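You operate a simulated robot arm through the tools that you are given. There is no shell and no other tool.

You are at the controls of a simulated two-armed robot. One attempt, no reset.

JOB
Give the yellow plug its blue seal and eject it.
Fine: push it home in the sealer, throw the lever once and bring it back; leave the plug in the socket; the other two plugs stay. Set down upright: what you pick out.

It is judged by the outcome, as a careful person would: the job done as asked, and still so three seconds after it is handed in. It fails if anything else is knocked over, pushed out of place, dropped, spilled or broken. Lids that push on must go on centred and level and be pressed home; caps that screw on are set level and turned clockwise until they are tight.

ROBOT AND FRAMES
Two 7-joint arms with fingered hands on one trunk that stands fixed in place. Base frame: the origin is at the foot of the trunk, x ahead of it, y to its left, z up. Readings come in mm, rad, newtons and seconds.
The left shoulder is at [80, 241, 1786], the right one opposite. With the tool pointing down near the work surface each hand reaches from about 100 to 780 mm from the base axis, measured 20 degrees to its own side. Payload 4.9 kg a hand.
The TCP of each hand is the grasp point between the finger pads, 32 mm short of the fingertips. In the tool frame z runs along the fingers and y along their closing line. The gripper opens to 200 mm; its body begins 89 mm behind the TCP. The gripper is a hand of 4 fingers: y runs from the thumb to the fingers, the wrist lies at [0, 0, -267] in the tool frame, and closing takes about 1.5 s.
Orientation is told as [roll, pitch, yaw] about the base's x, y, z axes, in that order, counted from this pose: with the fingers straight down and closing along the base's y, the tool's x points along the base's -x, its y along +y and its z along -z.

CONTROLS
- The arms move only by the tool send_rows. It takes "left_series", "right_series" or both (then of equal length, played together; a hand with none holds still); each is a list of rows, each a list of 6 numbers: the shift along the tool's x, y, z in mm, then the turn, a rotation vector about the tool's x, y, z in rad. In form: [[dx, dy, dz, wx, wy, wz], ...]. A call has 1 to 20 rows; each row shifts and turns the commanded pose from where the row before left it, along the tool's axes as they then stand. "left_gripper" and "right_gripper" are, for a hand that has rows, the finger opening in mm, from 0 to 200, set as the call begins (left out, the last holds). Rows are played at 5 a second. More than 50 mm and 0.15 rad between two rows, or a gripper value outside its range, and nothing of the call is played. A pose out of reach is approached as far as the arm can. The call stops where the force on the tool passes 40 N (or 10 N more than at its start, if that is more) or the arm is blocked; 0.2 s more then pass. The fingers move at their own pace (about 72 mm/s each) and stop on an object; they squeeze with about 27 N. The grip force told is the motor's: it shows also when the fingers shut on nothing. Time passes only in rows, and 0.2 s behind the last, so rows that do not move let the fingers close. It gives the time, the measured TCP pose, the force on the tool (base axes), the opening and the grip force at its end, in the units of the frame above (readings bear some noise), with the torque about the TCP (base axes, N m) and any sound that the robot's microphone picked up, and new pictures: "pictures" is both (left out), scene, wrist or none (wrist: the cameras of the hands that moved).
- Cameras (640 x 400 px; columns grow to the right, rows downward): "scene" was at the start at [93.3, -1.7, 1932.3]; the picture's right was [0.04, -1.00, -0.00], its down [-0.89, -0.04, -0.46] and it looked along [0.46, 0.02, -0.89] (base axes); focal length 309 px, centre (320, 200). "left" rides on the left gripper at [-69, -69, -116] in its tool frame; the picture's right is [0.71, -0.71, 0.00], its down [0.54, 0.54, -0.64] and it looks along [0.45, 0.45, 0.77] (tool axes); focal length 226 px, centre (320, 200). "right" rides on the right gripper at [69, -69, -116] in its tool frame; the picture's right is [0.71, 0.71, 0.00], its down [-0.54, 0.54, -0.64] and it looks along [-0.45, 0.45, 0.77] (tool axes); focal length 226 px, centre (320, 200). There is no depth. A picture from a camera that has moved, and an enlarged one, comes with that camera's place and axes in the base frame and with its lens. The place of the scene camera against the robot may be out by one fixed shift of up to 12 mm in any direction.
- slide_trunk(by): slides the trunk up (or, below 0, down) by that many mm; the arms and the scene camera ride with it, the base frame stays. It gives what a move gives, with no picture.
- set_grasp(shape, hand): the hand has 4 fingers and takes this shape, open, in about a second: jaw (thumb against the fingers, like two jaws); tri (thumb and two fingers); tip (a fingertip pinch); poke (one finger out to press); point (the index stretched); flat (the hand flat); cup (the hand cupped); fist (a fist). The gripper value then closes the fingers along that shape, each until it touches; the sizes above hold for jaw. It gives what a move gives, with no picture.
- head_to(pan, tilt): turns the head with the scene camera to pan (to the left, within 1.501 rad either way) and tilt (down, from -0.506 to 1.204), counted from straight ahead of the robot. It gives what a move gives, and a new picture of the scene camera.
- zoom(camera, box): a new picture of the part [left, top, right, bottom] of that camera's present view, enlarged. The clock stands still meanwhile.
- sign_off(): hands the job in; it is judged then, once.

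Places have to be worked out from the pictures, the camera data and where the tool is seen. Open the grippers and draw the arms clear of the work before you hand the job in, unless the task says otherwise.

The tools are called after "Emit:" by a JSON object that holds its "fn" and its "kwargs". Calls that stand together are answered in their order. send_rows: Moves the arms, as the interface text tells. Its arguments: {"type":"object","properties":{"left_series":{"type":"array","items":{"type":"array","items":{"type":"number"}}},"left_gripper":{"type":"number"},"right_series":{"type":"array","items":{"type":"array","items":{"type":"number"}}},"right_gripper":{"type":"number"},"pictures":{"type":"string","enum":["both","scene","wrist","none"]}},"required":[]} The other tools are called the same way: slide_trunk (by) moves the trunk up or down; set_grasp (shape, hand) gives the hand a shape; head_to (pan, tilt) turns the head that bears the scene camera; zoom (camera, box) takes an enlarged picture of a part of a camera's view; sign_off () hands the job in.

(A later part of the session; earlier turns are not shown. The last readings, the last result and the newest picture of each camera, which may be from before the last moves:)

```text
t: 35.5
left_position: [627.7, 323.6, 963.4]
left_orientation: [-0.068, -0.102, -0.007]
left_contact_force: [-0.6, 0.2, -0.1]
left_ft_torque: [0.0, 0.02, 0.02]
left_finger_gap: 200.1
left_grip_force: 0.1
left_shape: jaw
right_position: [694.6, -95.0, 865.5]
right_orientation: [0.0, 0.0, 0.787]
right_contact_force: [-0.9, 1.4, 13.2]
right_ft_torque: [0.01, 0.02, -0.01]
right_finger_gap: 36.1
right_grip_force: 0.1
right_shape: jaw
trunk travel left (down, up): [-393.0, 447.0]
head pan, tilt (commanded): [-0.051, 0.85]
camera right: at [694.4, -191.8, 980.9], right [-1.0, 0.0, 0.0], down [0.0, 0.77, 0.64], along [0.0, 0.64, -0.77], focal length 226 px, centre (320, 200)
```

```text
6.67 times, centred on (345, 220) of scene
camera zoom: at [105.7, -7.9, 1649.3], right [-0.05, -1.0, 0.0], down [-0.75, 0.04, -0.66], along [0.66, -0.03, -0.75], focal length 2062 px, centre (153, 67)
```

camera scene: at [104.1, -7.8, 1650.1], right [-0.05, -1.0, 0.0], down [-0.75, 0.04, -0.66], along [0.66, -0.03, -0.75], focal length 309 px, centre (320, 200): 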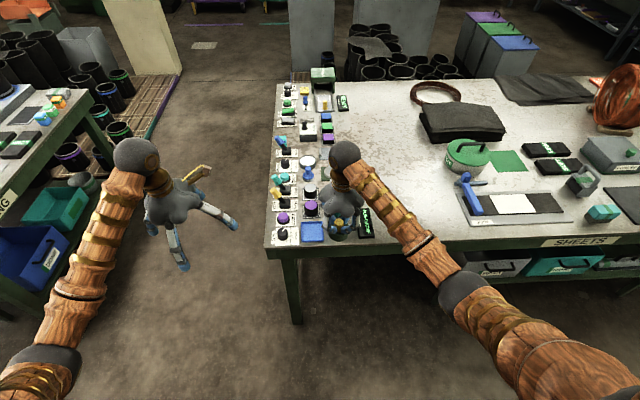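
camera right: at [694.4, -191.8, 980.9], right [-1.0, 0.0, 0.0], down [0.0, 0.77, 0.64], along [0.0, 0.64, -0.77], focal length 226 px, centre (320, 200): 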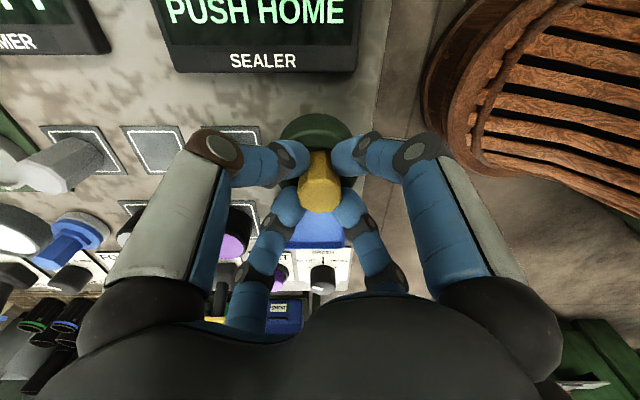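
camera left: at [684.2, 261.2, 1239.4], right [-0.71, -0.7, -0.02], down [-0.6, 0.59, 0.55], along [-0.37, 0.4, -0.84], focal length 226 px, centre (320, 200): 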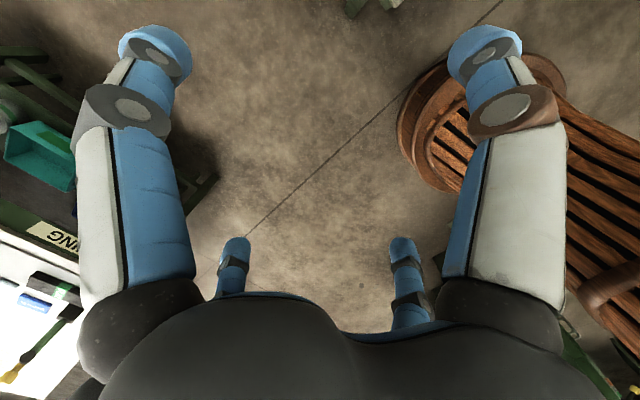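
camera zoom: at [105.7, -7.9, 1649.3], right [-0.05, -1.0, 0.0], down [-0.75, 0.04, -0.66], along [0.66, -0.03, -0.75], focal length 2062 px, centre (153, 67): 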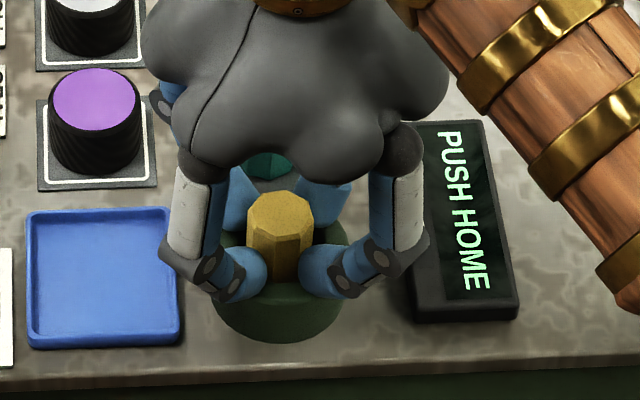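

The residual 13 N is the fingertips resting on the ring's top, so the plug is already seated on the socket floor. I'll open a bit more and lift clear vertically to inspect it.

Emit:
{"fn": "send_rows", "kwargs": {"right_series": [[0, 0, -3, 0, 0, 0], [0, 0, -2, 0, 0, 0], [0, 0, -10, 0, 0, 0], [0, 0, -20, 0, 0, 0], [0, 0, -25, 0, 0, 0]], "right_gripper": 56, "pictures": "both"}}

Emit:
{"fn": "zoom", "kwargs": {"camera": "right", "box": [240, 80, 400, 200]}}

Emit:
{"fn": "zoom", "kwargs": {"camera": "scene", "box": [310, 190, 380, 250]}}

```text
t: 36.7
left_position: [630.0, 323.3, 962.8]
left_orientation: [-0.067, -0.103, -0.006]
left_contact_force: [-0.1, -0.4, -0.3]
left_ft_torque: [-0.02, -0.01, 0.02]
left_finger_gap: 199.9
left_grip_force: 0.1
left_shape: jaw
right_position: [697.4, -95.2, 925.7]
right_orientation: [-0.001, 0.0, 0.787]
right_contact_force: [0.0, -0.8, -0.7]
right_ft_torque: [0.0, 0.0, 0.0]
right_finger_gap: 55.6
right_grip_force: 0.1
right_shape: jaw
trunk travel left (down, up): [-393.0, 447.0]
head pan, tilt (commanded): [-0.051, 0.85]
camera scene: at [107.3, -8.3, 1649.3], right [-0.05, -1.0, 0.0], down [-0.75, 0.04, -0.66], along [0.66, -0.03, -0.75], focal length 309 px, centre (320, 200)
camera right: at [695.8, -192.9, 1041.3], right [-1.0, 0.0, 0.0], down [0.0, 0.77, 0.64], along [0.0, 0.64, -0.77], focal length 226 px, centre (320, 200)
```

scene: 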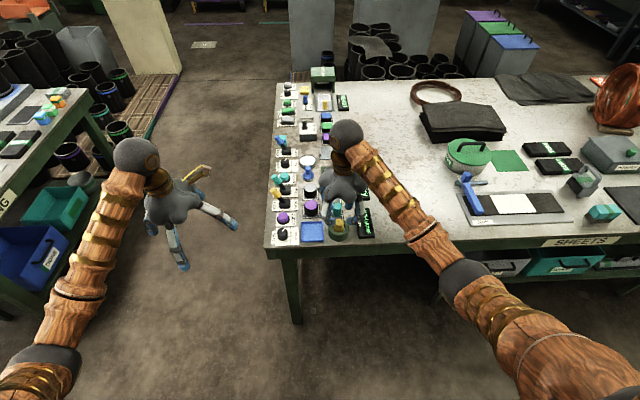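
right: 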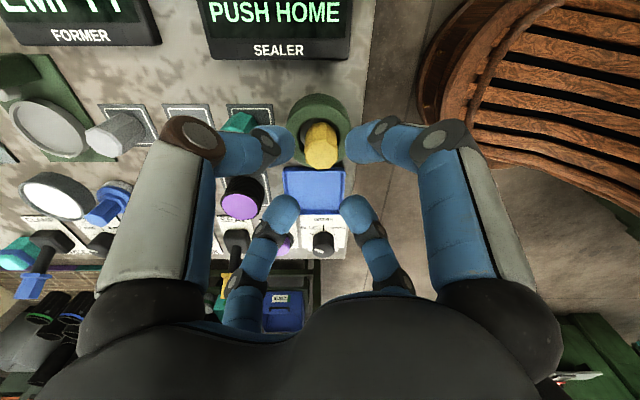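

```text
3.33 times, centred on (320, 140) of right
camera zoom: at [695.8, -192.9, 1041.3], right [-1.0, 0.0, 0.0], down [0.0, 0.77, 0.64], along [0.0, 0.64, -0.77], focal length 754 px, centre (320, 400)
```

zoom: 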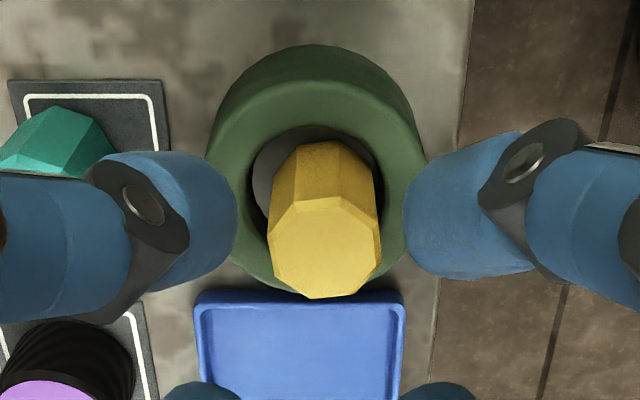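

```text
6.67 times, centred on (345, 220) of scene
camera zoom: at [107.3, -8.3, 1649.3], right [-0.05, -1.0, 0.0], down [-0.75, 0.04, -0.66], along [0.66, -0.03, -0.75], focal length 2062 px, centre (153, 67)
```

zoom: 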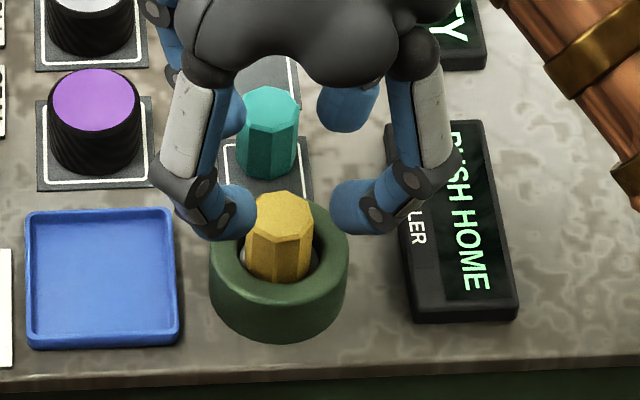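

The plug stands upright on the socket's floor, nearly centred (top ≈861). I'll close all four fingertips into a blunt pusher above it and press straight down.

Emit:
{"fn": "send_rows", "kwargs": {"right_series": [[0.9, 0.9, 0, 0, 0, 0], [0, 0, 0, 0, 0, 0], [0, 0, 0, 0, 0, 0], [0, 0, 0, 0, 0, 0], [0, 0, 0, 0, 0, 0]], "right_gripper": 0, "pictures": "wrist"}}

Emit:
{"fn": "zoom", "kwargs": {"camera": "right", "box": [240, 80, 400, 200]}}

Emit:
{"fn": "zoom", "kwargs": {"camera": "scene", "box": [310, 170, 380, 250]}}

```text
t: 37.9
left_position: [629.5, 323.4, 962.6]
left_orientation: [-0.067, -0.101, -0.004]
left_contact_force: [-0.3, -0.2, -0.9]
left_ft_torque: [-0.03, -0.01, -0.01]
left_finger_gap: 199.9
left_grip_force: 0.0
left_shape: jaw
right_position: [694.0, -95.8, 926.0]
right_orientation: [-0.002, -0.001, 0.785]
right_contact_force: [-0.3, -0.5, 0.3]
right_ft_torque: [-0.01, -0.02, 0.01]
right_finger_gap: 0.0
right_grip_force: 27.3
right_shape: jaw
trunk travel left (down, up): [-393.0, 447.0]
head pan, tilt (commanded): [-0.051, 0.85]
camera right: at [694.7, -193.0, 1041.1], right [-1.0, 0.0, 0.0], down [0.0, 0.77, 0.64], along [0.0, 0.64, -0.77], focal length 226 px, centre (320, 200)
```

right: 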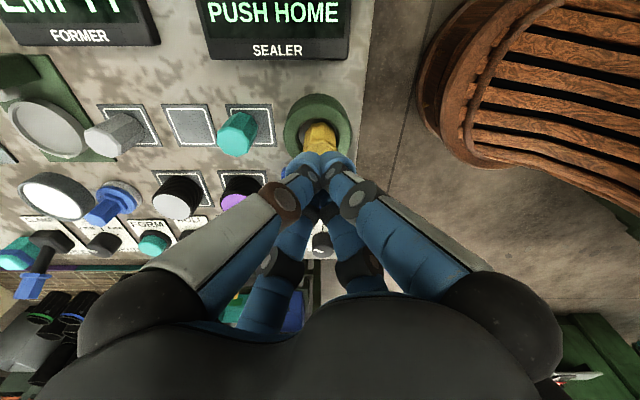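

```text
3.33 times, centred on (320, 140) of right
camera zoom: at [694.7, -193.0, 1041.1], right [-1.0, 0.0, 0.0], down [0.0, 0.77, 0.64], along [0.0, 0.64, -0.77], focal length 754 px, centre (320, 400)
```

zoom: 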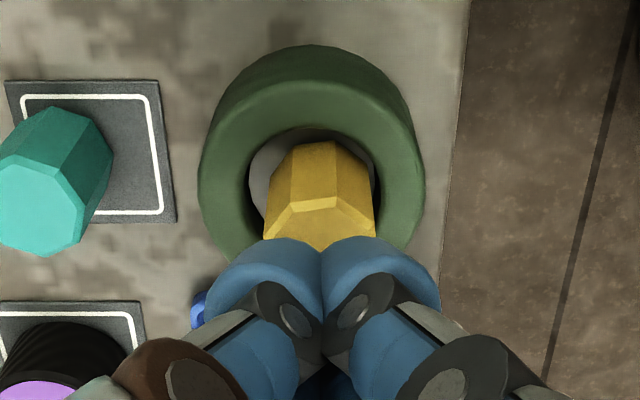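

```text
5.00 times, centred on (345, 210) of scene
camera zoom: at [107.7, -8.3, 1649.4], right [-0.05, -1.0, 0.0], down [-0.75, 0.04, -0.66], along [0.66, -0.03, -0.75], focal length 1546 px, centre (195, 150)
```

zoom: 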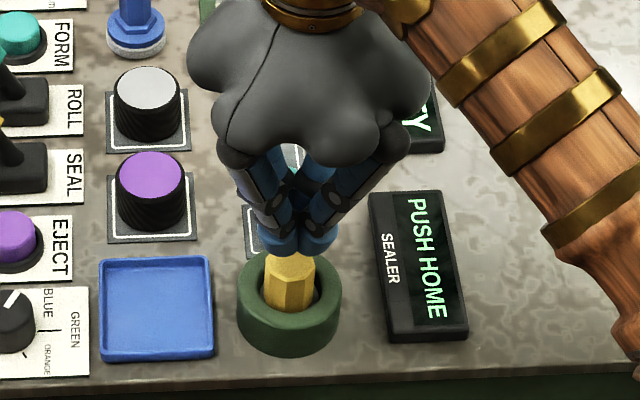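

The closed fingertips are centred over the plug. Lowering to contact, then pressing in small steps.

Emit:
{"fn": "send_rows", "kwargs": {"right_series": [[0, 0, 12, 0, 0, 0], [0, 0, 10, 0, 0, 0], [0, 0, 4, 0, 0, 0], [0, 0, 3, 0, 0, 0], [0, 0, 3, 0, 0, 0]], "pictures": "wrist"}}

Emit:
{"fn": "zoom", "kwargs": {"camera": "scene", "box": [310, 170, 380, 250]}}

```text
t: 39.1
left_position: [629.6, 322.5, 962.0]
left_orientation: [-0.067, -0.102, -0.004]
left_contact_force: [0.0, 0.2, -0.4]
left_ft_torque: [0.01, 0.0, 0.03]
left_finger_gap: 200.1
left_grip_force: 0.0
left_shape: jaw
right_position: [693.6, -94.6, 893.4]
right_orientation: [0.001, -0.001, 0.785]
right_contact_force: [0.7, -0.2, 2.8]
right_ft_torque: [0.04, -0.04, 0.02]
right_finger_gap: 0.2
right_grip_force: 26.7
right_shape: jaw
trunk travel left (down, up): [-393.0, 447.0]
head pan, tilt (commanded): [-0.051, 0.85]
camera right: at [694.1, -192.8, 1009.7], right [-1.0, 0.0, 0.0], down [0.0, 0.77, 0.64], along [0.0, 0.64, -0.77], focal length 226 px, centre (320, 200)
```

right: 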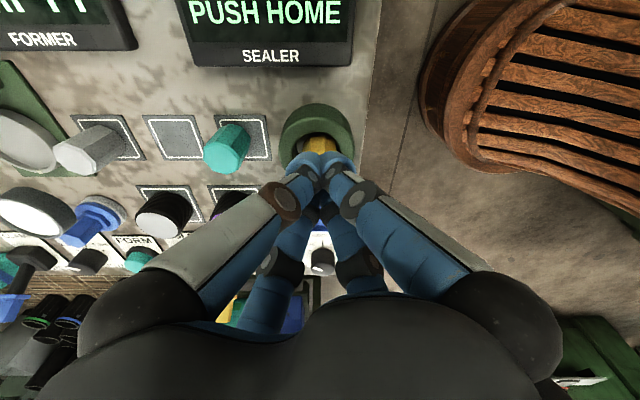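

```text
5.00 times, centred on (345, 210) of scene
camera zoom: at [107.3, -8.2, 1649.4], right [-0.05, -1.0, 0.0], down [-0.75, 0.04, -0.66], along [0.66, -0.03, -0.75], focal length 1546 px, centre (195, 150)
```

zoom: 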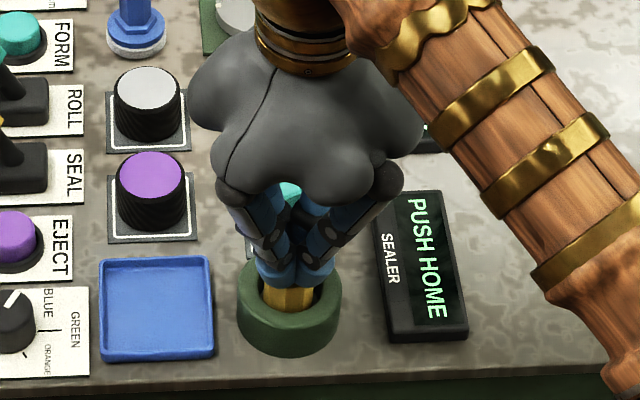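

Contact has just begun (2.8 N at TCP z≈893, as predicted). Pressing on in small steps and watching the force and the display.

Emit:
{"fn": "send_rows", "kwargs": {"right_series": [[0, 0, 2, 0, 0, 0], [0, 0, 2, 0, 0, 0], [0, 0, 2, 0, 0, 0]], "pictures": "scene"}}

Emit:
{"fn": "zoom", "kwargs": {"camera": "scene", "box": [310, 170, 380, 250]}}

```text
t: 39.9
left_position: [628.6, 322.6, 965.1]
left_orientation: [-0.066, -0.102, -0.004]
left_contact_force: [0.3, 0.1, 0.0]
left_ft_torque: [0.02, 0.05, -0.03]
left_finger_gap: 200.1
left_grip_force: 0.0
left_shape: jaw
right_position: [692.4, -95.3, 890.7]
right_orientation: [-0.004, -0.004, 0.785]
right_contact_force: [1.3, -0.2, 22.4]
right_ft_torque: [0.11, 0.06, 0.02]
right_finger_gap: 0.3
right_grip_force: 27.1
right_shape: jaw
trunk travel left (down, up): [-393.0, 447.0]
head pan, tilt (commanded): [-0.051, 0.85]
camera scene: at [105.1, -7.8, 1649.9], right [-0.05, -1.0, 0.0], down [-0.75, 0.04, -0.66], along [0.66, -0.03, -0.75], focal length 309 px, centre (320, 200)
```

scene: 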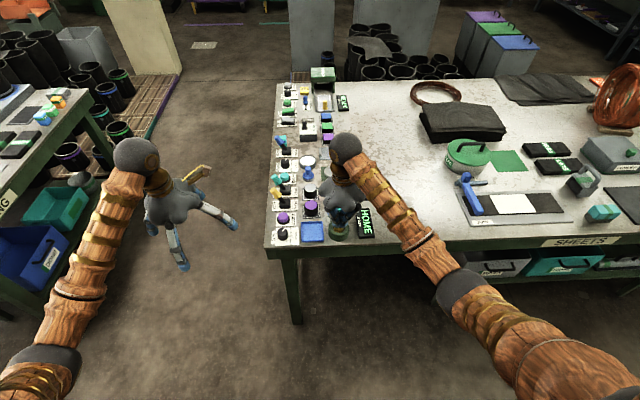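

```text
5.00 times, centred on (345, 210) of scene
camera zoom: at [105.1, -7.8, 1649.9], right [-0.05, -1.0, 0.0], down [-0.75, 0.04, -0.66], along [0.66, -0.03, -0.75], focal length 1546 px, centre (195, 150)
```

zoom: 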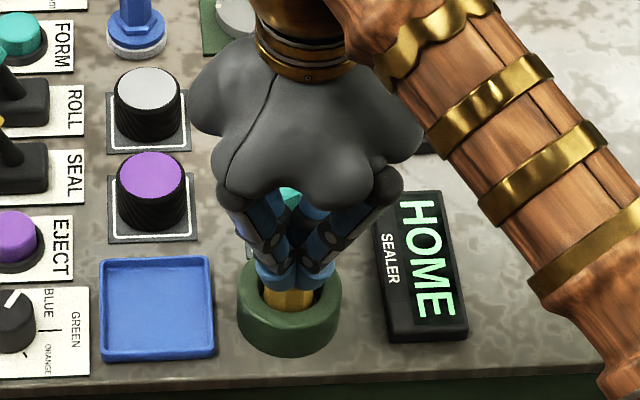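

The display now reads "HOME". I'll lift straight off and confirm it holds.

Emit:
{"fn": "send_rows", "kwargs": {"right_series": [[0, 0, -4, 0, 0, 0], [0, 0, -6, 0, 0, 0], [0, 0, -25, 0, 0, 0], [0, 0, -30, 0, 0, 0], [0, 0, 0, 0, 0, 0]], "pictures": "both"}}

Emit:
{"fn": "zoom", "kwargs": {"camera": "scene", "box": [270, 160, 390, 250]}}

Emit:
{"fn": "zoom", "kwargs": {"camera": "right", "box": [180, 60, 400, 220]}}

```text
t: 41.1
left_position: [630.0, 321.4, 961.4]
left_orientation: [-0.066, -0.101, -0.006]
left_contact_force: [0.0, 0.0, -0.1]
left_ft_torque: [-0.02, -0.02, 0.0]
left_finger_gap: 200.1
left_grip_force: 0.0
left_shape: jaw
right_position: [695.1, -94.7, 953.0]
right_orientation: [-0.001, 0.001, 0.784]
right_contact_force: [0.5, 0.0, 0.0]
right_ft_torque: [0.03, 0.03, 0.02]
right_finger_gap: 0.1
right_grip_force: 26.9
right_shape: jaw
trunk travel left (down, up): [-393.0, 447.0]
head pan, tilt (commanded): [-0.051, 0.85]
camera scene: at [107.5, -7.7, 1649.3], right [-0.05, -1.0, 0.0], down [-0.75, 0.04, -0.66], along [0.66, -0.03, -0.75], focal length 309 px, centre (320, 200)
camera right: at [694.0, -192.6, 1068.9], right [-1.0, 0.0, 0.0], down [0.0, 0.77, 0.64], along [0.0, 0.64, -0.77], focal length 226 px, centre (320, 200)
```

scene: 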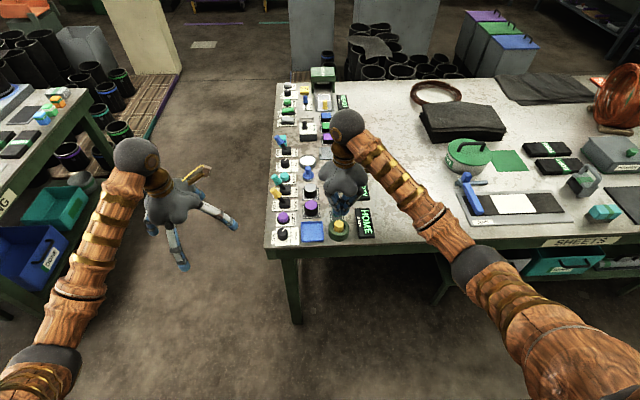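
right: 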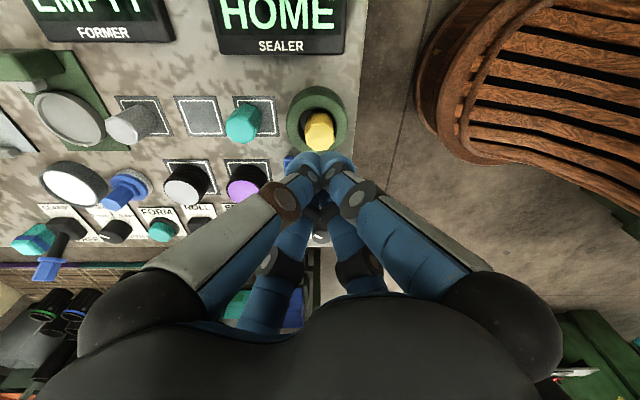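

```text
4.44 times, centred on (330, 205) of scene
camera zoom: at [107.5, -7.7, 1649.3], right [-0.05, -1.0, 0.0], down [-0.75, 0.04, -0.66], along [0.66, -0.03, -0.75], focal length 1374 px, centre (276, 178)
```

zoom: 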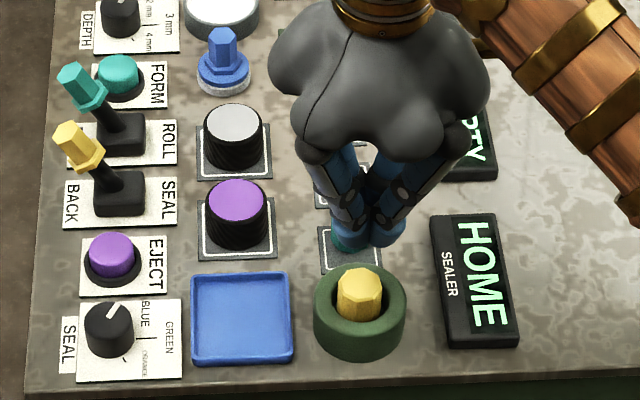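

```text
2.50 times, centred on (290, 140) of right
camera zoom: at [694.0, -192.6, 1068.9], right [-1.0, 0.0, 0.0], down [0.0, 0.77, 0.64], along [0.0, 0.64, -0.77], focal length 565 px, centre (395, 350)
```

zoom: 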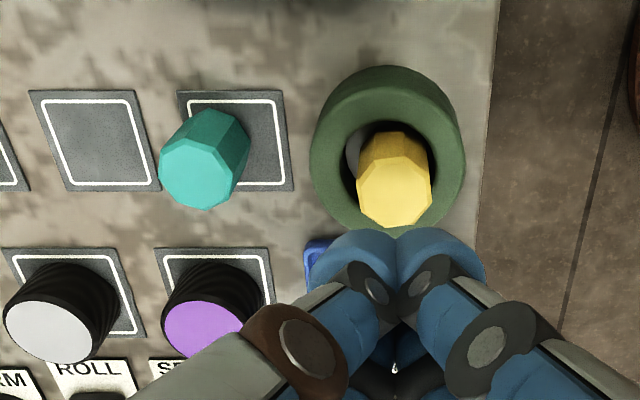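

Still "HOME" after lifting. Now the SEAL lever (yellow handle, leaning to BACK toward +y). I'll move above it with the fingers opened and inspect its exact position.

Emit:
{"fn": "send_rows", "kwargs": {"right_series": [[0, 0, -40, 0, 0, 0], [0, 0, -20, 0, 0, 0], [-45, 10.2, 0, 0, 0, 0], [-45, 10.2, 0, 0, 0, 0], [-45, 10.2, 0, 0, 0, 0], [-45, 10.2, 0, 0, 0, 0], [-45, 10.2, 0, 0, 0, 0]], "right_gripper": 80, "pictures": "both"}}

Emit:
{"fn": "zoom", "kwargs": {"camera": "right", "box": [220, 60, 420, 220]}}

```text
t: 42.7
left_position: [628.6, 324.9, 963.0]
left_orientation: [-0.068, -0.101, -0.003]
left_contact_force: [-0.2, 0.0, 0.6]
left_ft_torque: [-0.03, 0.0, 0.03]
left_finger_gap: 200.0
left_grip_force: 0.1
left_shape: jaw
right_position: [818.9, 102.8, 1012.6]
right_orientation: [-0.003, 0.002, 0.787]
right_contact_force: [0.6, -0.1, -0.4]
right_ft_torque: [-0.01, 0.04, 0.02]
right_finger_gap: 79.8
right_grip_force: 0.0
right_shape: jaw
trunk travel left (down, up): [-393.0, 447.0]
head pan, tilt (commanded): [-0.051, 0.85]
camera scene: at [107.6, -4.9, 1649.3], right [-0.05, -1.0, 0.0], down [-0.75, 0.04, -0.66], along [0.66, -0.04, -0.75], focal length 309 px, centre (320, 200)
camera right: at [817.7, 4.9, 1128.0], right [-1.0, 0.0, 0.0], down [0.0, 0.77, 0.64], along [0.0, 0.64, -0.77], focal length 226 px, centre (320, 200)
```

scene: 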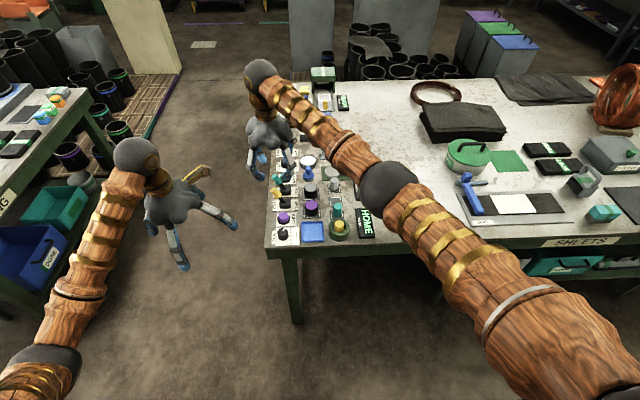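
right: 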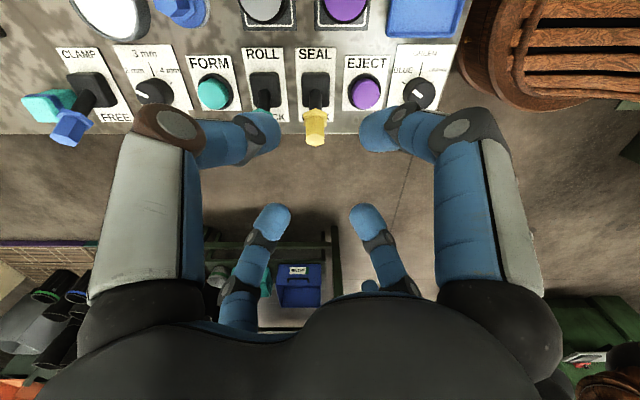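

```text
2.50 times, centred on (320, 140) of right
camera zoom: at [817.7, 4.9, 1128.0], right [-1.0, 0.0, 0.0], down [0.0, 0.77, 0.64], along [0.0, 0.64, -0.77], focal length 565 px, centre (320, 350)
```

zoom: 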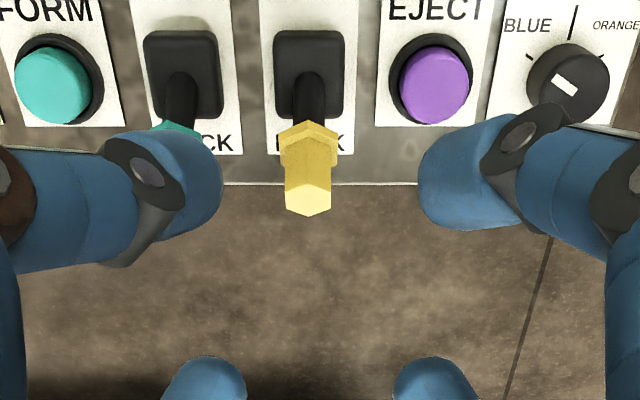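

Handle end is at about (823, 118, 885), lever base (824, 82). I'll cage the handle loosely between the four fingers: centre over it, set the opening to 54 mm and descend partway to verify.

Emit:
{"fn": "send_rows", "kwargs": {"right_series": [[-9.8, 3.9, 0, 0, 0, 0], [0, 0, 30, 0, 0, 0], [0, 0, 30, 0, 0, 0], [0, 0, 17, 0, 0, 0]], "right_gripper": 56, "pictures": "both"}}

Emit:
{"fn": "zoom", "kwargs": {"camera": "right", "box": [240, 90, 400, 210]}}

Emit:
{"fn": "zoom", "kwargs": {"camera": "scene", "box": [230, 130, 350, 220]}}

```text
t: 43.7
left_position: [630.0, 322.3, 963.1]
left_orientation: [-0.066, -0.099, -0.005]
left_contact_force: [-0.6, -0.4, 0.2]
left_ft_torque: [-0.04, 0.02, -0.06]
left_finger_gap: 200.0
left_grip_force: 0.1
left_shape: jaw
right_position: [823.1, 110.7, 935.9]
right_orientation: [0.001, 0.0, 0.784]
right_contact_force: [0.0, 0.3, 0.0]
right_ft_torque: [-0.04, -0.01, -0.03]
right_finger_gap: 56.7
right_grip_force: 0.0
right_shape: jaw
trunk travel left (down, up): [-393.0, 447.0]
head pan, tilt (commanded): [-0.051, 0.85]
camera scene: at [107.8, -7.4, 1649.4], right [-0.05, -1.0, 0.0], down [-0.75, 0.04, -0.66], along [0.66, -0.03, -0.75], focal length 309 px, centre (320, 200)
camera right: at [822.1, 13.0, 1052.1], right [-1.0, 0.0, 0.0], down [0.0, 0.77, 0.64], along [0.0, 0.64, -0.77], focal length 226 px, centre (320, 200)
```

scene: 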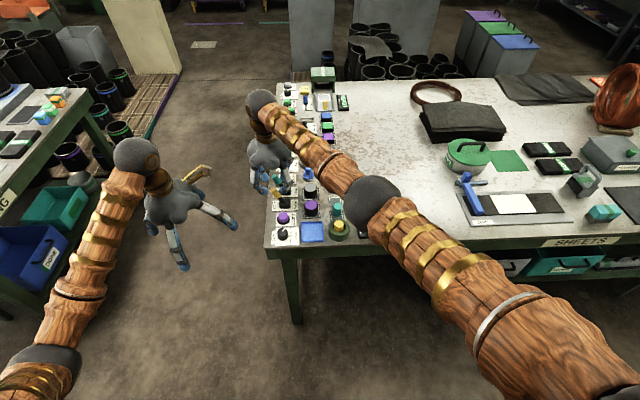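
right: 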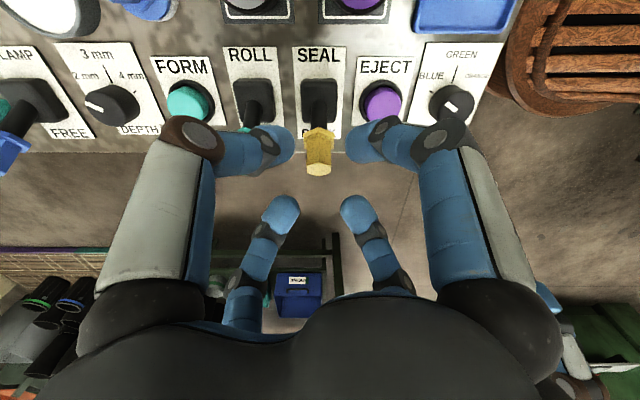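

```text
3.33 times, centred on (320, 150) of right
camera zoom: at [822.1, 13.0, 1052.1], right [-1.0, 0.0, 0.0], down [0.0, 0.77, 0.64], along [0.0, 0.64, -0.77], focal length 754 px, centre (320, 367)
```

zoom: 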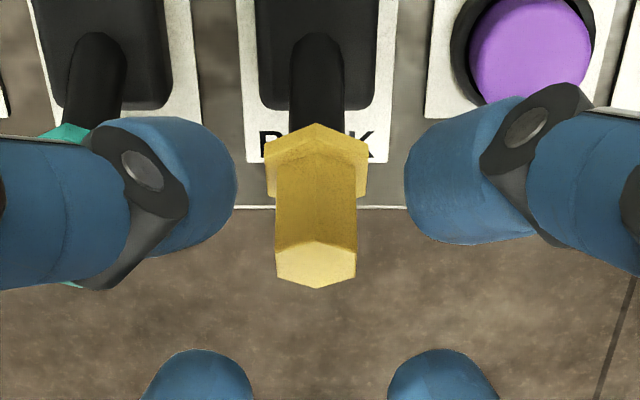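

```text
4.44 times, centred on (290, 175) of scene
camera zoom: at [107.8, -7.4, 1649.4], right [-0.05, -1.0, 0.0], down [-0.75, 0.04, -0.66], along [0.66, -0.03, -0.75], focal length 1374 px, centre (453, 311)
```

zoom: 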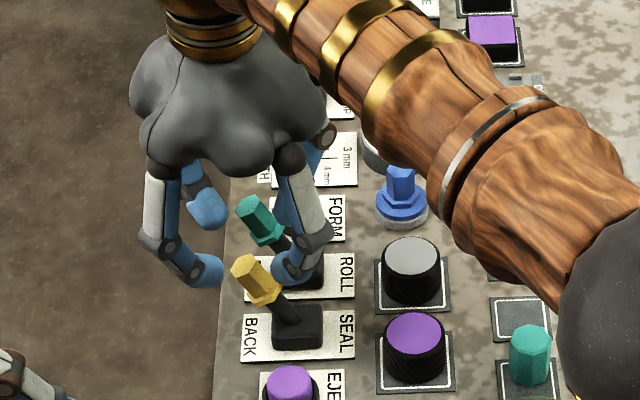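

Handle is centred within the finger cage. Lowering so the fingertips flank the handle.

Emit:
{"fn": "send_rows", "kwargs": {"right_series": [[0, 0, 12, 0, 0, 0], [0, 0, 12, 0, 0, 0], [0, 0, 10, 0, 0, 0], [0, 0, 6, 0, 0, 0]], "pictures": "wrist"}}

Emit:
{"fn": "zoom", "kwargs": {"camera": "right", "box": [240, 110, 400, 230]}}

Emit:
{"fn": "zoom", "kwargs": {"camera": "scene", "box": [230, 130, 350, 220]}}

```text
t: 44.7
left_position: [630.2, 322.7, 963.1]
left_orientation: [-0.066, -0.101, -0.005]
left_contact_force: [-0.4, 0.3, 0.5]
left_ft_torque: [-0.01, 0.02, 0.03]
left_finger_gap: 200.1
left_grip_force: 0.1
left_shape: jaw
right_position: [820.3, 110.0, 895.7]
right_orientation: [0.0, 0.0, 0.786]
right_contact_force: [0.6, -0.5, 1.2]
right_ft_torque: [-0.01, 0.02, 0.02]
right_finger_gap: 56.3
right_grip_force: 0.0
right_shape: jaw
trunk travel left (down, up): [-393.0, 447.0]
head pan, tilt (commanded): [-0.051, 0.85]
camera right: at [821.5, 12.5, 1010.7], right [-1.0, 0.0, 0.0], down [0.0, 0.77, 0.64], along [0.0, 0.64, -0.77], focal length 226 px, centre (320, 200)
```

right: 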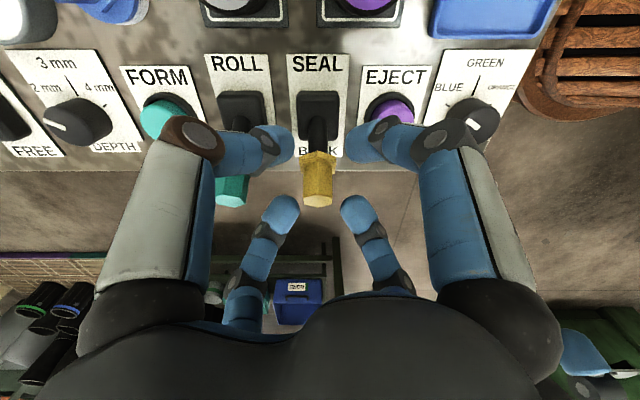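

```text
3.33 times, centred on (320, 170) of right
camera zoom: at [821.5, 12.5, 1010.7], right [-1.0, 0.0, 0.0], down [0.0, 0.77, 0.64], along [0.0, 0.64, -0.77], focal length 754 px, centre (320, 300)
```

zoom: 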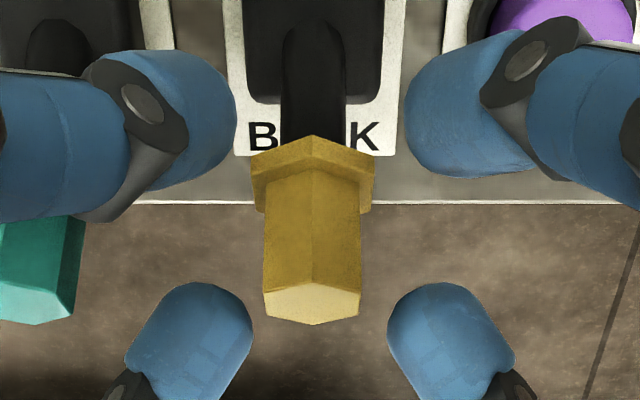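

```text
4.44 times, centred on (290, 175) of scene
camera zoom: at [107.8, -8.0, 1649.4], right [-0.05, -1.0, 0.0], down [-0.75, 0.04, -0.66], along [0.66, -0.03, -0.75], focal length 1374 px, centre (453, 311)
```

zoom: 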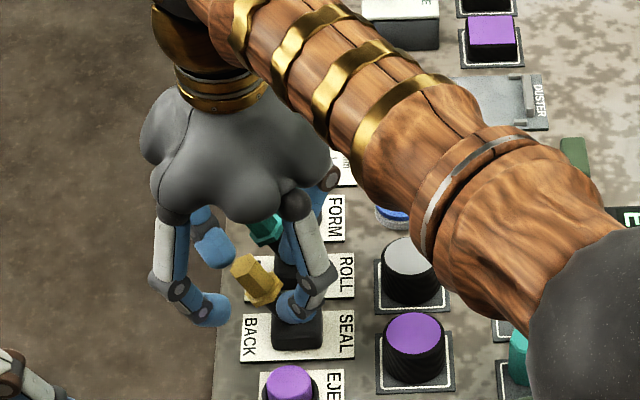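

The handle is caged. I'll tighten the cage slightly (44 mm, not gripping) to keep clear of the ROLL lever, and push toward SEAL (−y) in steps.

Emit:
{"fn": "send_rows", "kwargs": {"right_series": [[0, 0, 0, 0, 0, 0], [0, 0, 0, 0, 0, 0], [5, -5, 0, 0, 0, 0], [5, -5, 0, 0, 0, 0], [5, -5, 0, 0, 0, 0], [5, -5, 0, 0, 0, 0]], "right_gripper": 44, "pictures": "wrist"}}

Emit:
{"fn": "zoom", "kwargs": {"camera": "right", "box": [240, 110, 400, 230]}}

Emit:
{"fn": "zoom", "kwargs": {"camera": "scene", "box": [240, 130, 390, 250]}}

```text
t: 46.1
left_position: [630.0, 321.9, 963.3]
left_orientation: [-0.066, -0.102, -0.004]
left_contact_force: [0.6, 0.0, 0.0]
left_ft_torque: [-0.02, -0.01, 0.01]
left_finger_gap: 200.0
left_grip_force: 0.1
left_shape: jaw
right_position: [821.4, 80.3, 894.3]
right_orientation: [0.001, -0.001, 0.784]
right_contact_force: [0.4, -0.1, 0.0]
right_ft_torque: [0.02, 0.01, 0.02]
right_finger_gap: 44.2
right_grip_force: 0.0
right_shape: jaw
trunk travel left (down, up): [-393.0, 447.0]
head pan, tilt (commanded): [-0.051, 0.85]
camera right: at [821.8, -17.0, 1010.8], right [-1.0, 0.0, 0.0], down [0.0, 0.77, 0.64], along [0.0, 0.64, -0.77], focal length 226 px, centre (320, 200)
```

right: 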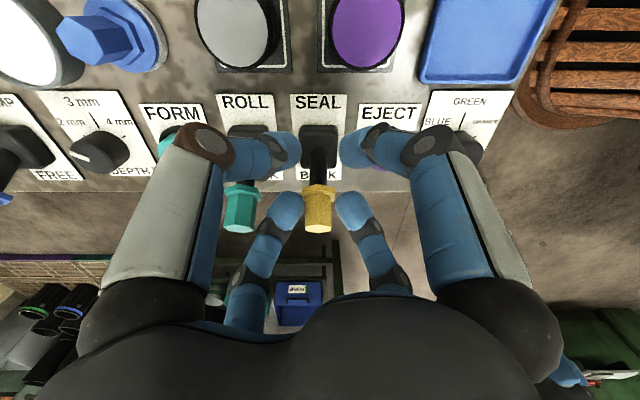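

```text
3.33 times, centred on (320, 170) of right
camera zoom: at [821.8, -17.0, 1010.8], right [-1.0, 0.0, 0.0], down [0.0, 0.77, 0.64], along [0.0, 0.64, -0.77], focal length 754 px, centre (320, 300)
```

zoom: 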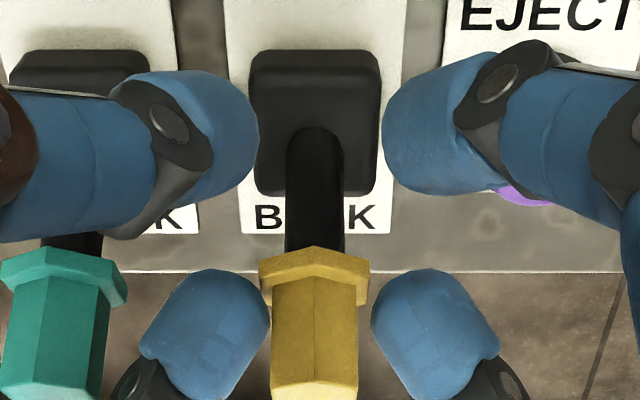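

```text
3.33 times, centred on (315, 190) of scene
camera zoom: at [107.7, -8.8, 1649.4], right [-0.05, -1.0, 0.0], down [-0.75, 0.04, -0.66], along [0.66, -0.03, -0.75], focal length 1031 px, centre (337, 233)
```

zoom: 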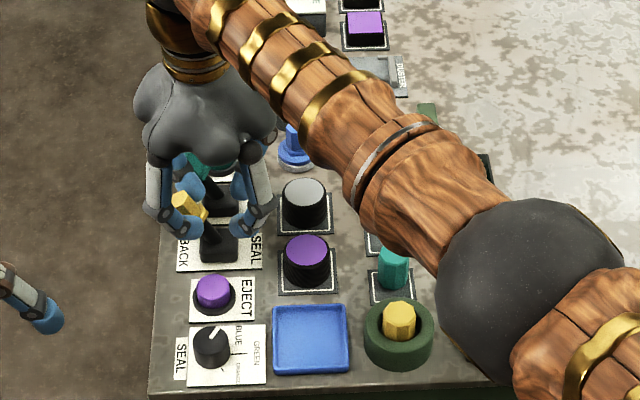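

No force, and the lever hasn't moved: the handle is slipping through the gap between the two far fingers. I'll move back so the handle is centred again, raise slightly above its flange, and narrow the cage so the handle can't slip out.

Emit:
{"fn": "send_rows", "kwargs": {"right_series": [[-5, 5, 0, 0, 0, 0], [-5, 5, 0, 0, 0, 0], [-5, 5, 0, 0, 0, 0], [-6.4, 3.6, -4, 0, 0, 0]], "pictures": "wrist"}}

Emit:
{"fn": "zoom", "kwargs": {"camera": "right", "box": [240, 110, 400, 230]}}

```text
t: 47.1
left_position: [630.0, 323.5, 963.9]
left_orientation: [-0.067, -0.101, -0.005]
left_contact_force: [0.3, 0.0, 0.1]
left_ft_torque: [-0.02, -0.03, 0.0]
left_finger_gap: 199.8
left_grip_force: 0.0
left_shape: jaw
right_position: [823.8, 110.7, 898.3]
right_orientation: [0.001, 0.0, 0.787]
right_contact_force: [0.1, 0.1, -0.6]
right_ft_torque: [0.06, -0.01, -0.01]
right_finger_gap: 43.9
right_grip_force: 0.0
right_shape: jaw
trunk travel left (down, up): [-393.0, 447.0]
head pan, tilt (commanded): [-0.051, 0.85]
camera right: at [822.9, 12.7, 1014.8], right [-1.0, 0.0, 0.0], down [0.0, 0.77, 0.64], along [0.0, 0.64, -0.77], focal length 226 px, centre (320, 200)
```

right: 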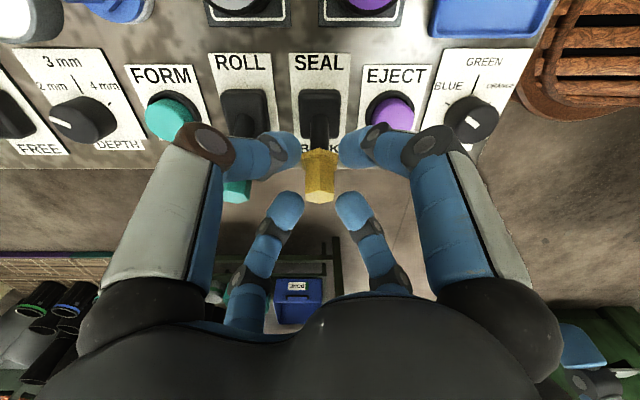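

```text
3.33 times, centred on (320, 170) of right
camera zoom: at [822.9, 12.7, 1014.8], right [-1.0, 0.0, 0.0], down [0.0, 0.77, 0.64], along [0.0, 0.64, -0.77], focal length 754 px, centre (320, 300)
```

zoom: 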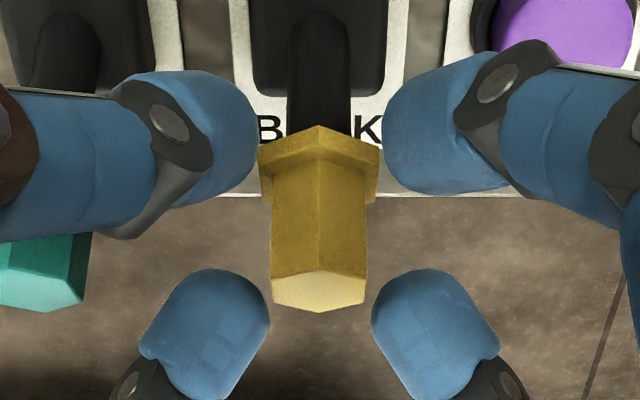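

The handle is centred in the cage. Narrowing to 24 mm (a loose ring around the ~21 mm hex).

Emit:
{"fn": "send_rows", "kwargs": {"right_series": [[0, 0, 0, 0, 0, 0], [0, 0, 0, 0, 0, 0], [0, 0, 0, 0, 0, 0]], "right_gripper": 24, "pictures": "wrist"}}

Emit:
{"fn": "zoom", "kwargs": {"camera": "right", "box": [240, 110, 400, 230]}}

```text
t: 47.9
left_position: [629.3, 321.9, 962.6]
left_orientation: [-0.067, -0.101, -0.007]
left_contact_force: [0.4, 0.2, -0.4]
left_ft_torque: [0.01, -0.03, 0.0]
left_finger_gap: 200.1
left_grip_force: 0.2
left_shape: jaw
right_position: [822.2, 110.2, 899.9]
right_orientation: [0.0, 0.002, 0.786]
right_contact_force: [-0.1, 1.6, 0.4]
right_ft_torque: [0.04, -0.02, 0.0]
right_finger_gap: 24.1
right_grip_force: 0.0
right_shape: jaw
trunk travel left (down, up): [-393.0, 447.0]
head pan, tilt (commanded): [-0.051, 0.85]
camera right: at [823.1, 12.3, 1015.0], right [-1.0, 0.0, 0.0], down [0.0, 0.77, 0.64], along [0.0, 0.64, -0.77], focal length 226 px, centre (320, 200)
```

right: 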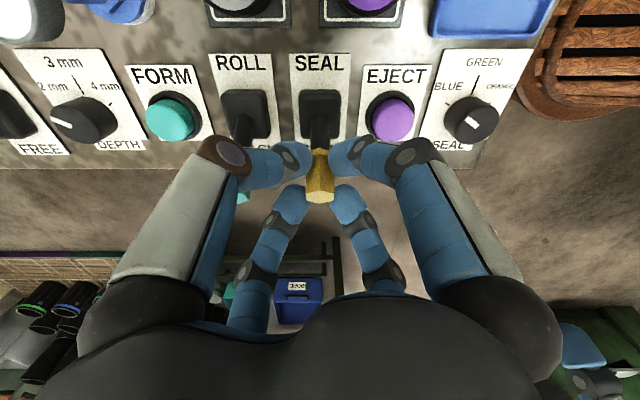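

```text
3.33 times, centred on (320, 170) of right
camera zoom: at [823.1, 12.3, 1015.0], right [-1.0, 0.0, 0.0], down [0.0, 0.77, 0.64], along [0.0, 0.64, -0.77], focal length 754 px, centre (320, 300)
```

zoom: 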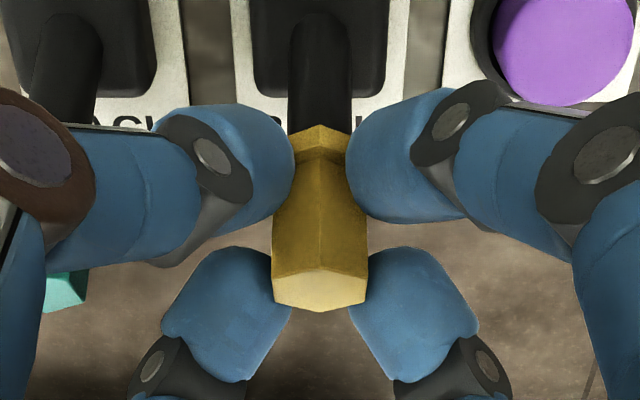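

The handle is held loosely in a ring of fingertips. Pushing toward SEAL along the lever's arc, first half.

Emit:
{"fn": "send_rows", "kwargs": {"right_series": [[4.24, -4.24, -1.2, 0, 0, 0], [4.24, -4.24, -1.2, 0, 0, 0], [4.24, -4.24, -1.2, 0, 0, 0], [4.24, -4.24, -1.2, 0, 0, 0], [4.24, -4.24, -1.2, 0, 0, 0]], "pictures": "wrist"}}

Emit:
{"fn": "zoom", "kwargs": {"camera": "right", "box": [240, 110, 400, 230]}}

Emit:
{"fn": "zoom", "kwargs": {"camera": "scene", "box": [240, 130, 390, 250]}}

```text
t: 49.1
left_position: [630.8, 321.6, 963.8]
left_orientation: [-0.069, -0.102, -0.005]
left_contact_force: [-0.7, 0.3, 0.2]
left_ft_torque: [0.0, 0.01, -0.02]
left_finger_gap: 199.8
left_grip_force: 0.0
left_shape: jaw
right_position: [823.4, 80.3, 905.8]
right_orientation: [-0.001, 0.0, 0.786]
right_contact_force: [0.3, 0.7, -0.3]
right_ft_torque: [0.02, 0.0, 0.01]
right_finger_gap: 24.5
right_grip_force: 0.1
right_shape: jaw
trunk travel left (down, up): [-393.0, 447.0]
head pan, tilt (commanded): [-0.051, 0.85]
camera right: at [823.2, -17.6, 1020.9], right [-1.0, 0.0, 0.0], down [0.0, 0.77, 0.64], along [0.0, 0.64, -0.77], focal length 226 px, centre (320, 200)
```

right: 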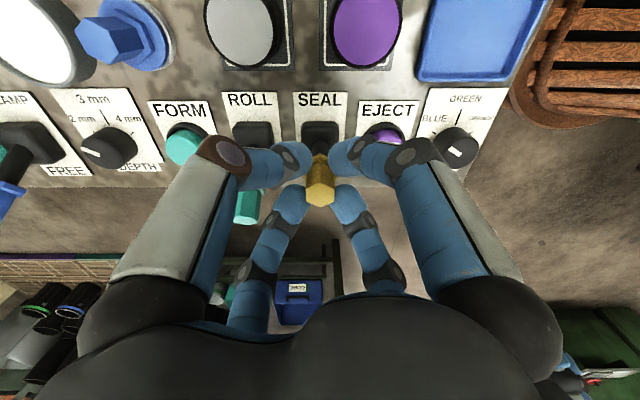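

```text
3.33 times, centred on (320, 170) of right
camera zoom: at [823.2, -17.6, 1020.9], right [-1.0, 0.0, 0.0], down [0.0, 0.77, 0.64], along [0.0, 0.64, -0.77], focal length 754 px, centre (320, 300)
```

zoom: 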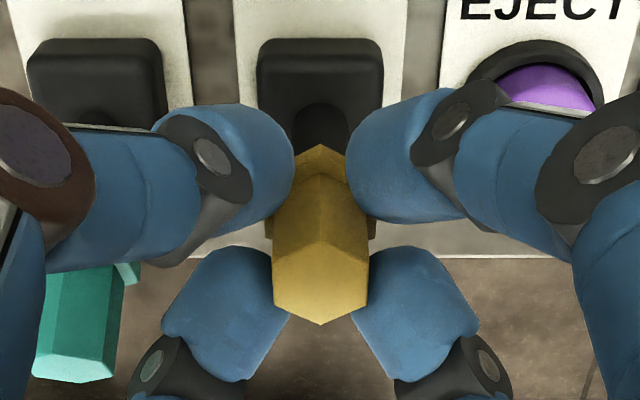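

```text
3.33 times, centred on (315, 190) of scene
camera zoom: at [107.6, -8.4, 1649.4], right [-0.05, -1.0, 0.0], down [-0.75, 0.04, -0.66], along [0.66, -0.03, -0.75], focal length 1031 px, centre (337, 233)
```

zoom: 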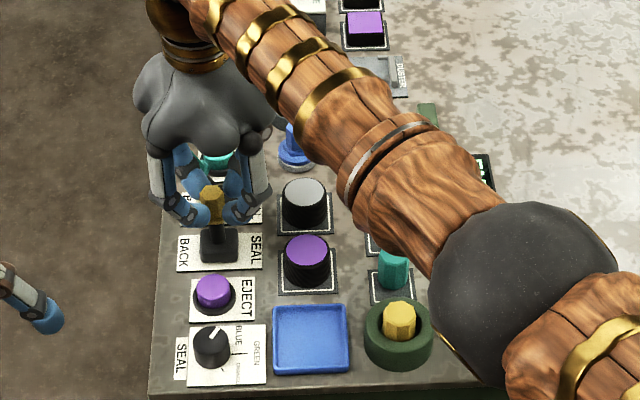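

The lever is following and is now upright. Continuing to the SEAL end.

Emit:
{"fn": "send_rows", "kwargs": {"right_series": [[4.24, -4.24, 1.2, 0, 0, 0], [4.24, -4.24, 1.2, 0, 0, 0], [4.24, -4.24, 1.2, 0, 0, 0], [4.24, -4.24, 1.2, 0, 0, 0]], "pictures": "wrist"}}

Emit:
{"fn": "zoom", "kwargs": {"camera": "right", "box": [240, 110, 400, 230]}}

Emit:
{"fn": "zoom", "kwargs": {"camera": "scene", "box": [240, 130, 390, 250]}}

```text
t: 50.1
left_position: [629.6, 322.0, 962.6]
left_orientation: [-0.068, -0.101, -0.006]
left_contact_force: [-0.3, -0.9, -0.2]
left_ft_torque: [0.01, 0.03, 0.01]
left_finger_gap: 200.1
left_grip_force: 0.1
left_shape: jaw
right_position: [823.5, 55.6, 901.7]
right_orientation: [0.0, 0.0, 0.785]
right_contact_force: [-0.9, 0.4, -1.0]
right_ft_torque: [0.06, 0.02, 0.03]
right_finger_gap: 23.8
right_grip_force: 0.0
right_shape: jaw
trunk travel left (down, up): [-393.0, 447.0]
head pan, tilt (commanded): [-0.051, 0.85]
camera right: at [823.7, -41.5, 1016.1], right [-1.0, 0.0, 0.0], down [0.0, 0.77, 0.64], along [0.0, 0.64, -0.77], focal length 226 px, centre (320, 200)
```

right: 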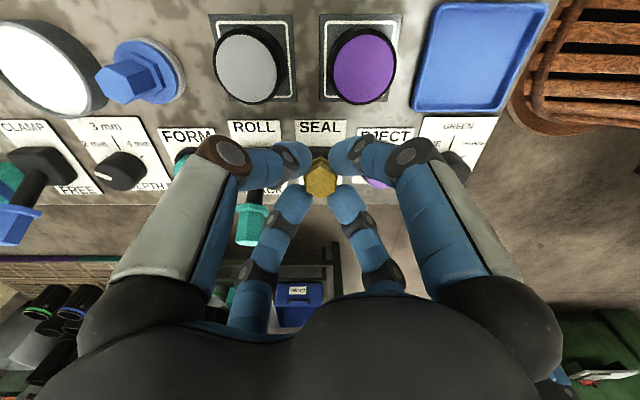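

```text
3.33 times, centred on (320, 170) of right
camera zoom: at [823.7, -41.5, 1016.1], right [-1.0, 0.0, 0.0], down [0.0, 0.77, 0.64], along [0.0, 0.64, -0.77], focal length 754 px, centre (320, 300)
```

zoom: 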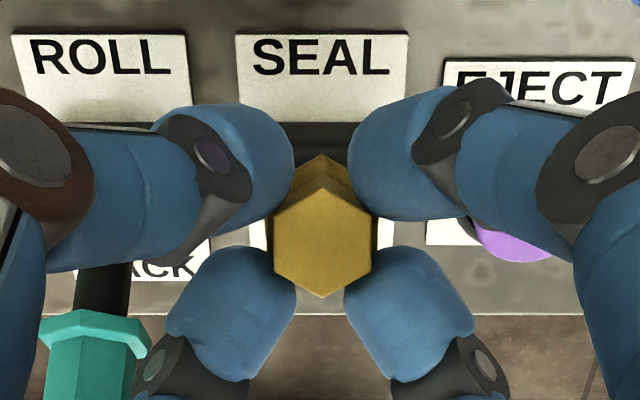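

```text
3.33 times, centred on (315, 190) of scene
camera zoom: at [107.8, -8.6, 1649.3], right [-0.05, -1.0, 0.0], down [-0.75, 0.04, -0.66], along [0.66, -0.03, -0.75], focal length 1031 px, centre (337, 233)
```

zoom: 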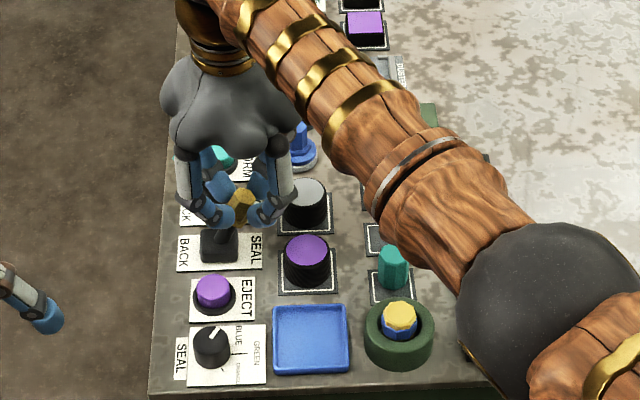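

The plug now shows a blue band around it. I'll zoom in to confirm and check the lever's travel.

Emit:
{"fn": "zoom", "kwargs": {"camera": "scene", "box": [310, 180, 380, 250]}}

Emit:
{"fn": "zoom", "kwargs": {"camera": "scene", "box": [260, 150, 330, 220]}}

```text
5.71 times, centred on (345, 215) of scene
camera zoom: at [107.8, -8.6, 1649.3], right [-0.05, -1.0, 0.0], down [-0.75, 0.04, -0.66], along [0.66, -0.03, -0.75], focal length 1767 px, centre (177, 114)
```

zoom: 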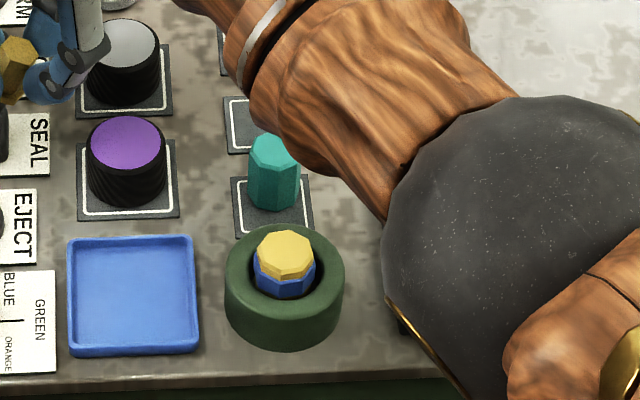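

```text
5.71 times, centred on (295, 185) of scene
camera zoom: at [107.8, -8.6, 1649.3], right [-0.05, -1.0, 0.0], down [-0.75, 0.04, -0.66], along [0.66, -0.03, -0.75], focal length 1767 px, centre (463, 286)
```

zoom: 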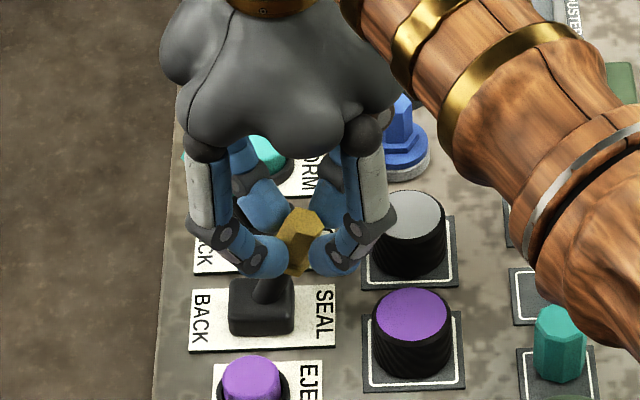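

Blue seal is on the plug. I'll push a few millimetres more to be sure the lever reaches its end stop.

Emit:
{"fn": "send_rows", "kwargs": {"right_series": [[2.1, -2.1, 0.6, 0, 0, 0], [2.1, -2.1, 0.6, 0, 0, 0], [2.1, -2.1, 0.6, 0, 0, 0]], "pictures": "none"}}

Emit:
{"fn": "zoom", "kwargs": {"camera": "scene", "box": [260, 150, 380, 250]}}

```text
t: 50.9
left_position: [629.6, 324.1, 962.8]
left_orientation: [-0.066, -0.1, -0.005]
left_contact_force: [0.1, 0.6, -1.0]
left_ft_torque: [-0.03, 0.0, -0.02]
left_finger_gap: 200.0
left_grip_force: 0.1
left_shape: jaw
right_position: [822.3, 48.9, 900.8]
right_orientation: [-0.001, -0.001, 0.785]
right_contact_force: [-1.6, 2.8, 2.0]
right_ft_torque: [0.16, -0.01, 0.0]
right_finger_gap: 24.3
right_grip_force: 0.0
right_shape: jaw
trunk travel left (down, up): [-393.0, 447.0]
head pan, tilt (commanded): [-0.051, 0.85]
```

```text
4.00 times, centred on (320, 200) of scene
camera zoom: at [107.4, -7.6, 1649.4], right [-0.05, -1.0, 0.0], down [-0.75, 0.04, -0.66], along [0.66, -0.03, -0.75], focal length 1237 px, centre (320, 200)
```

zoom: 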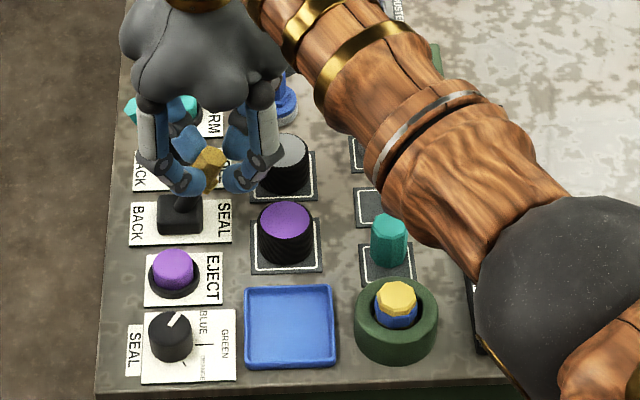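

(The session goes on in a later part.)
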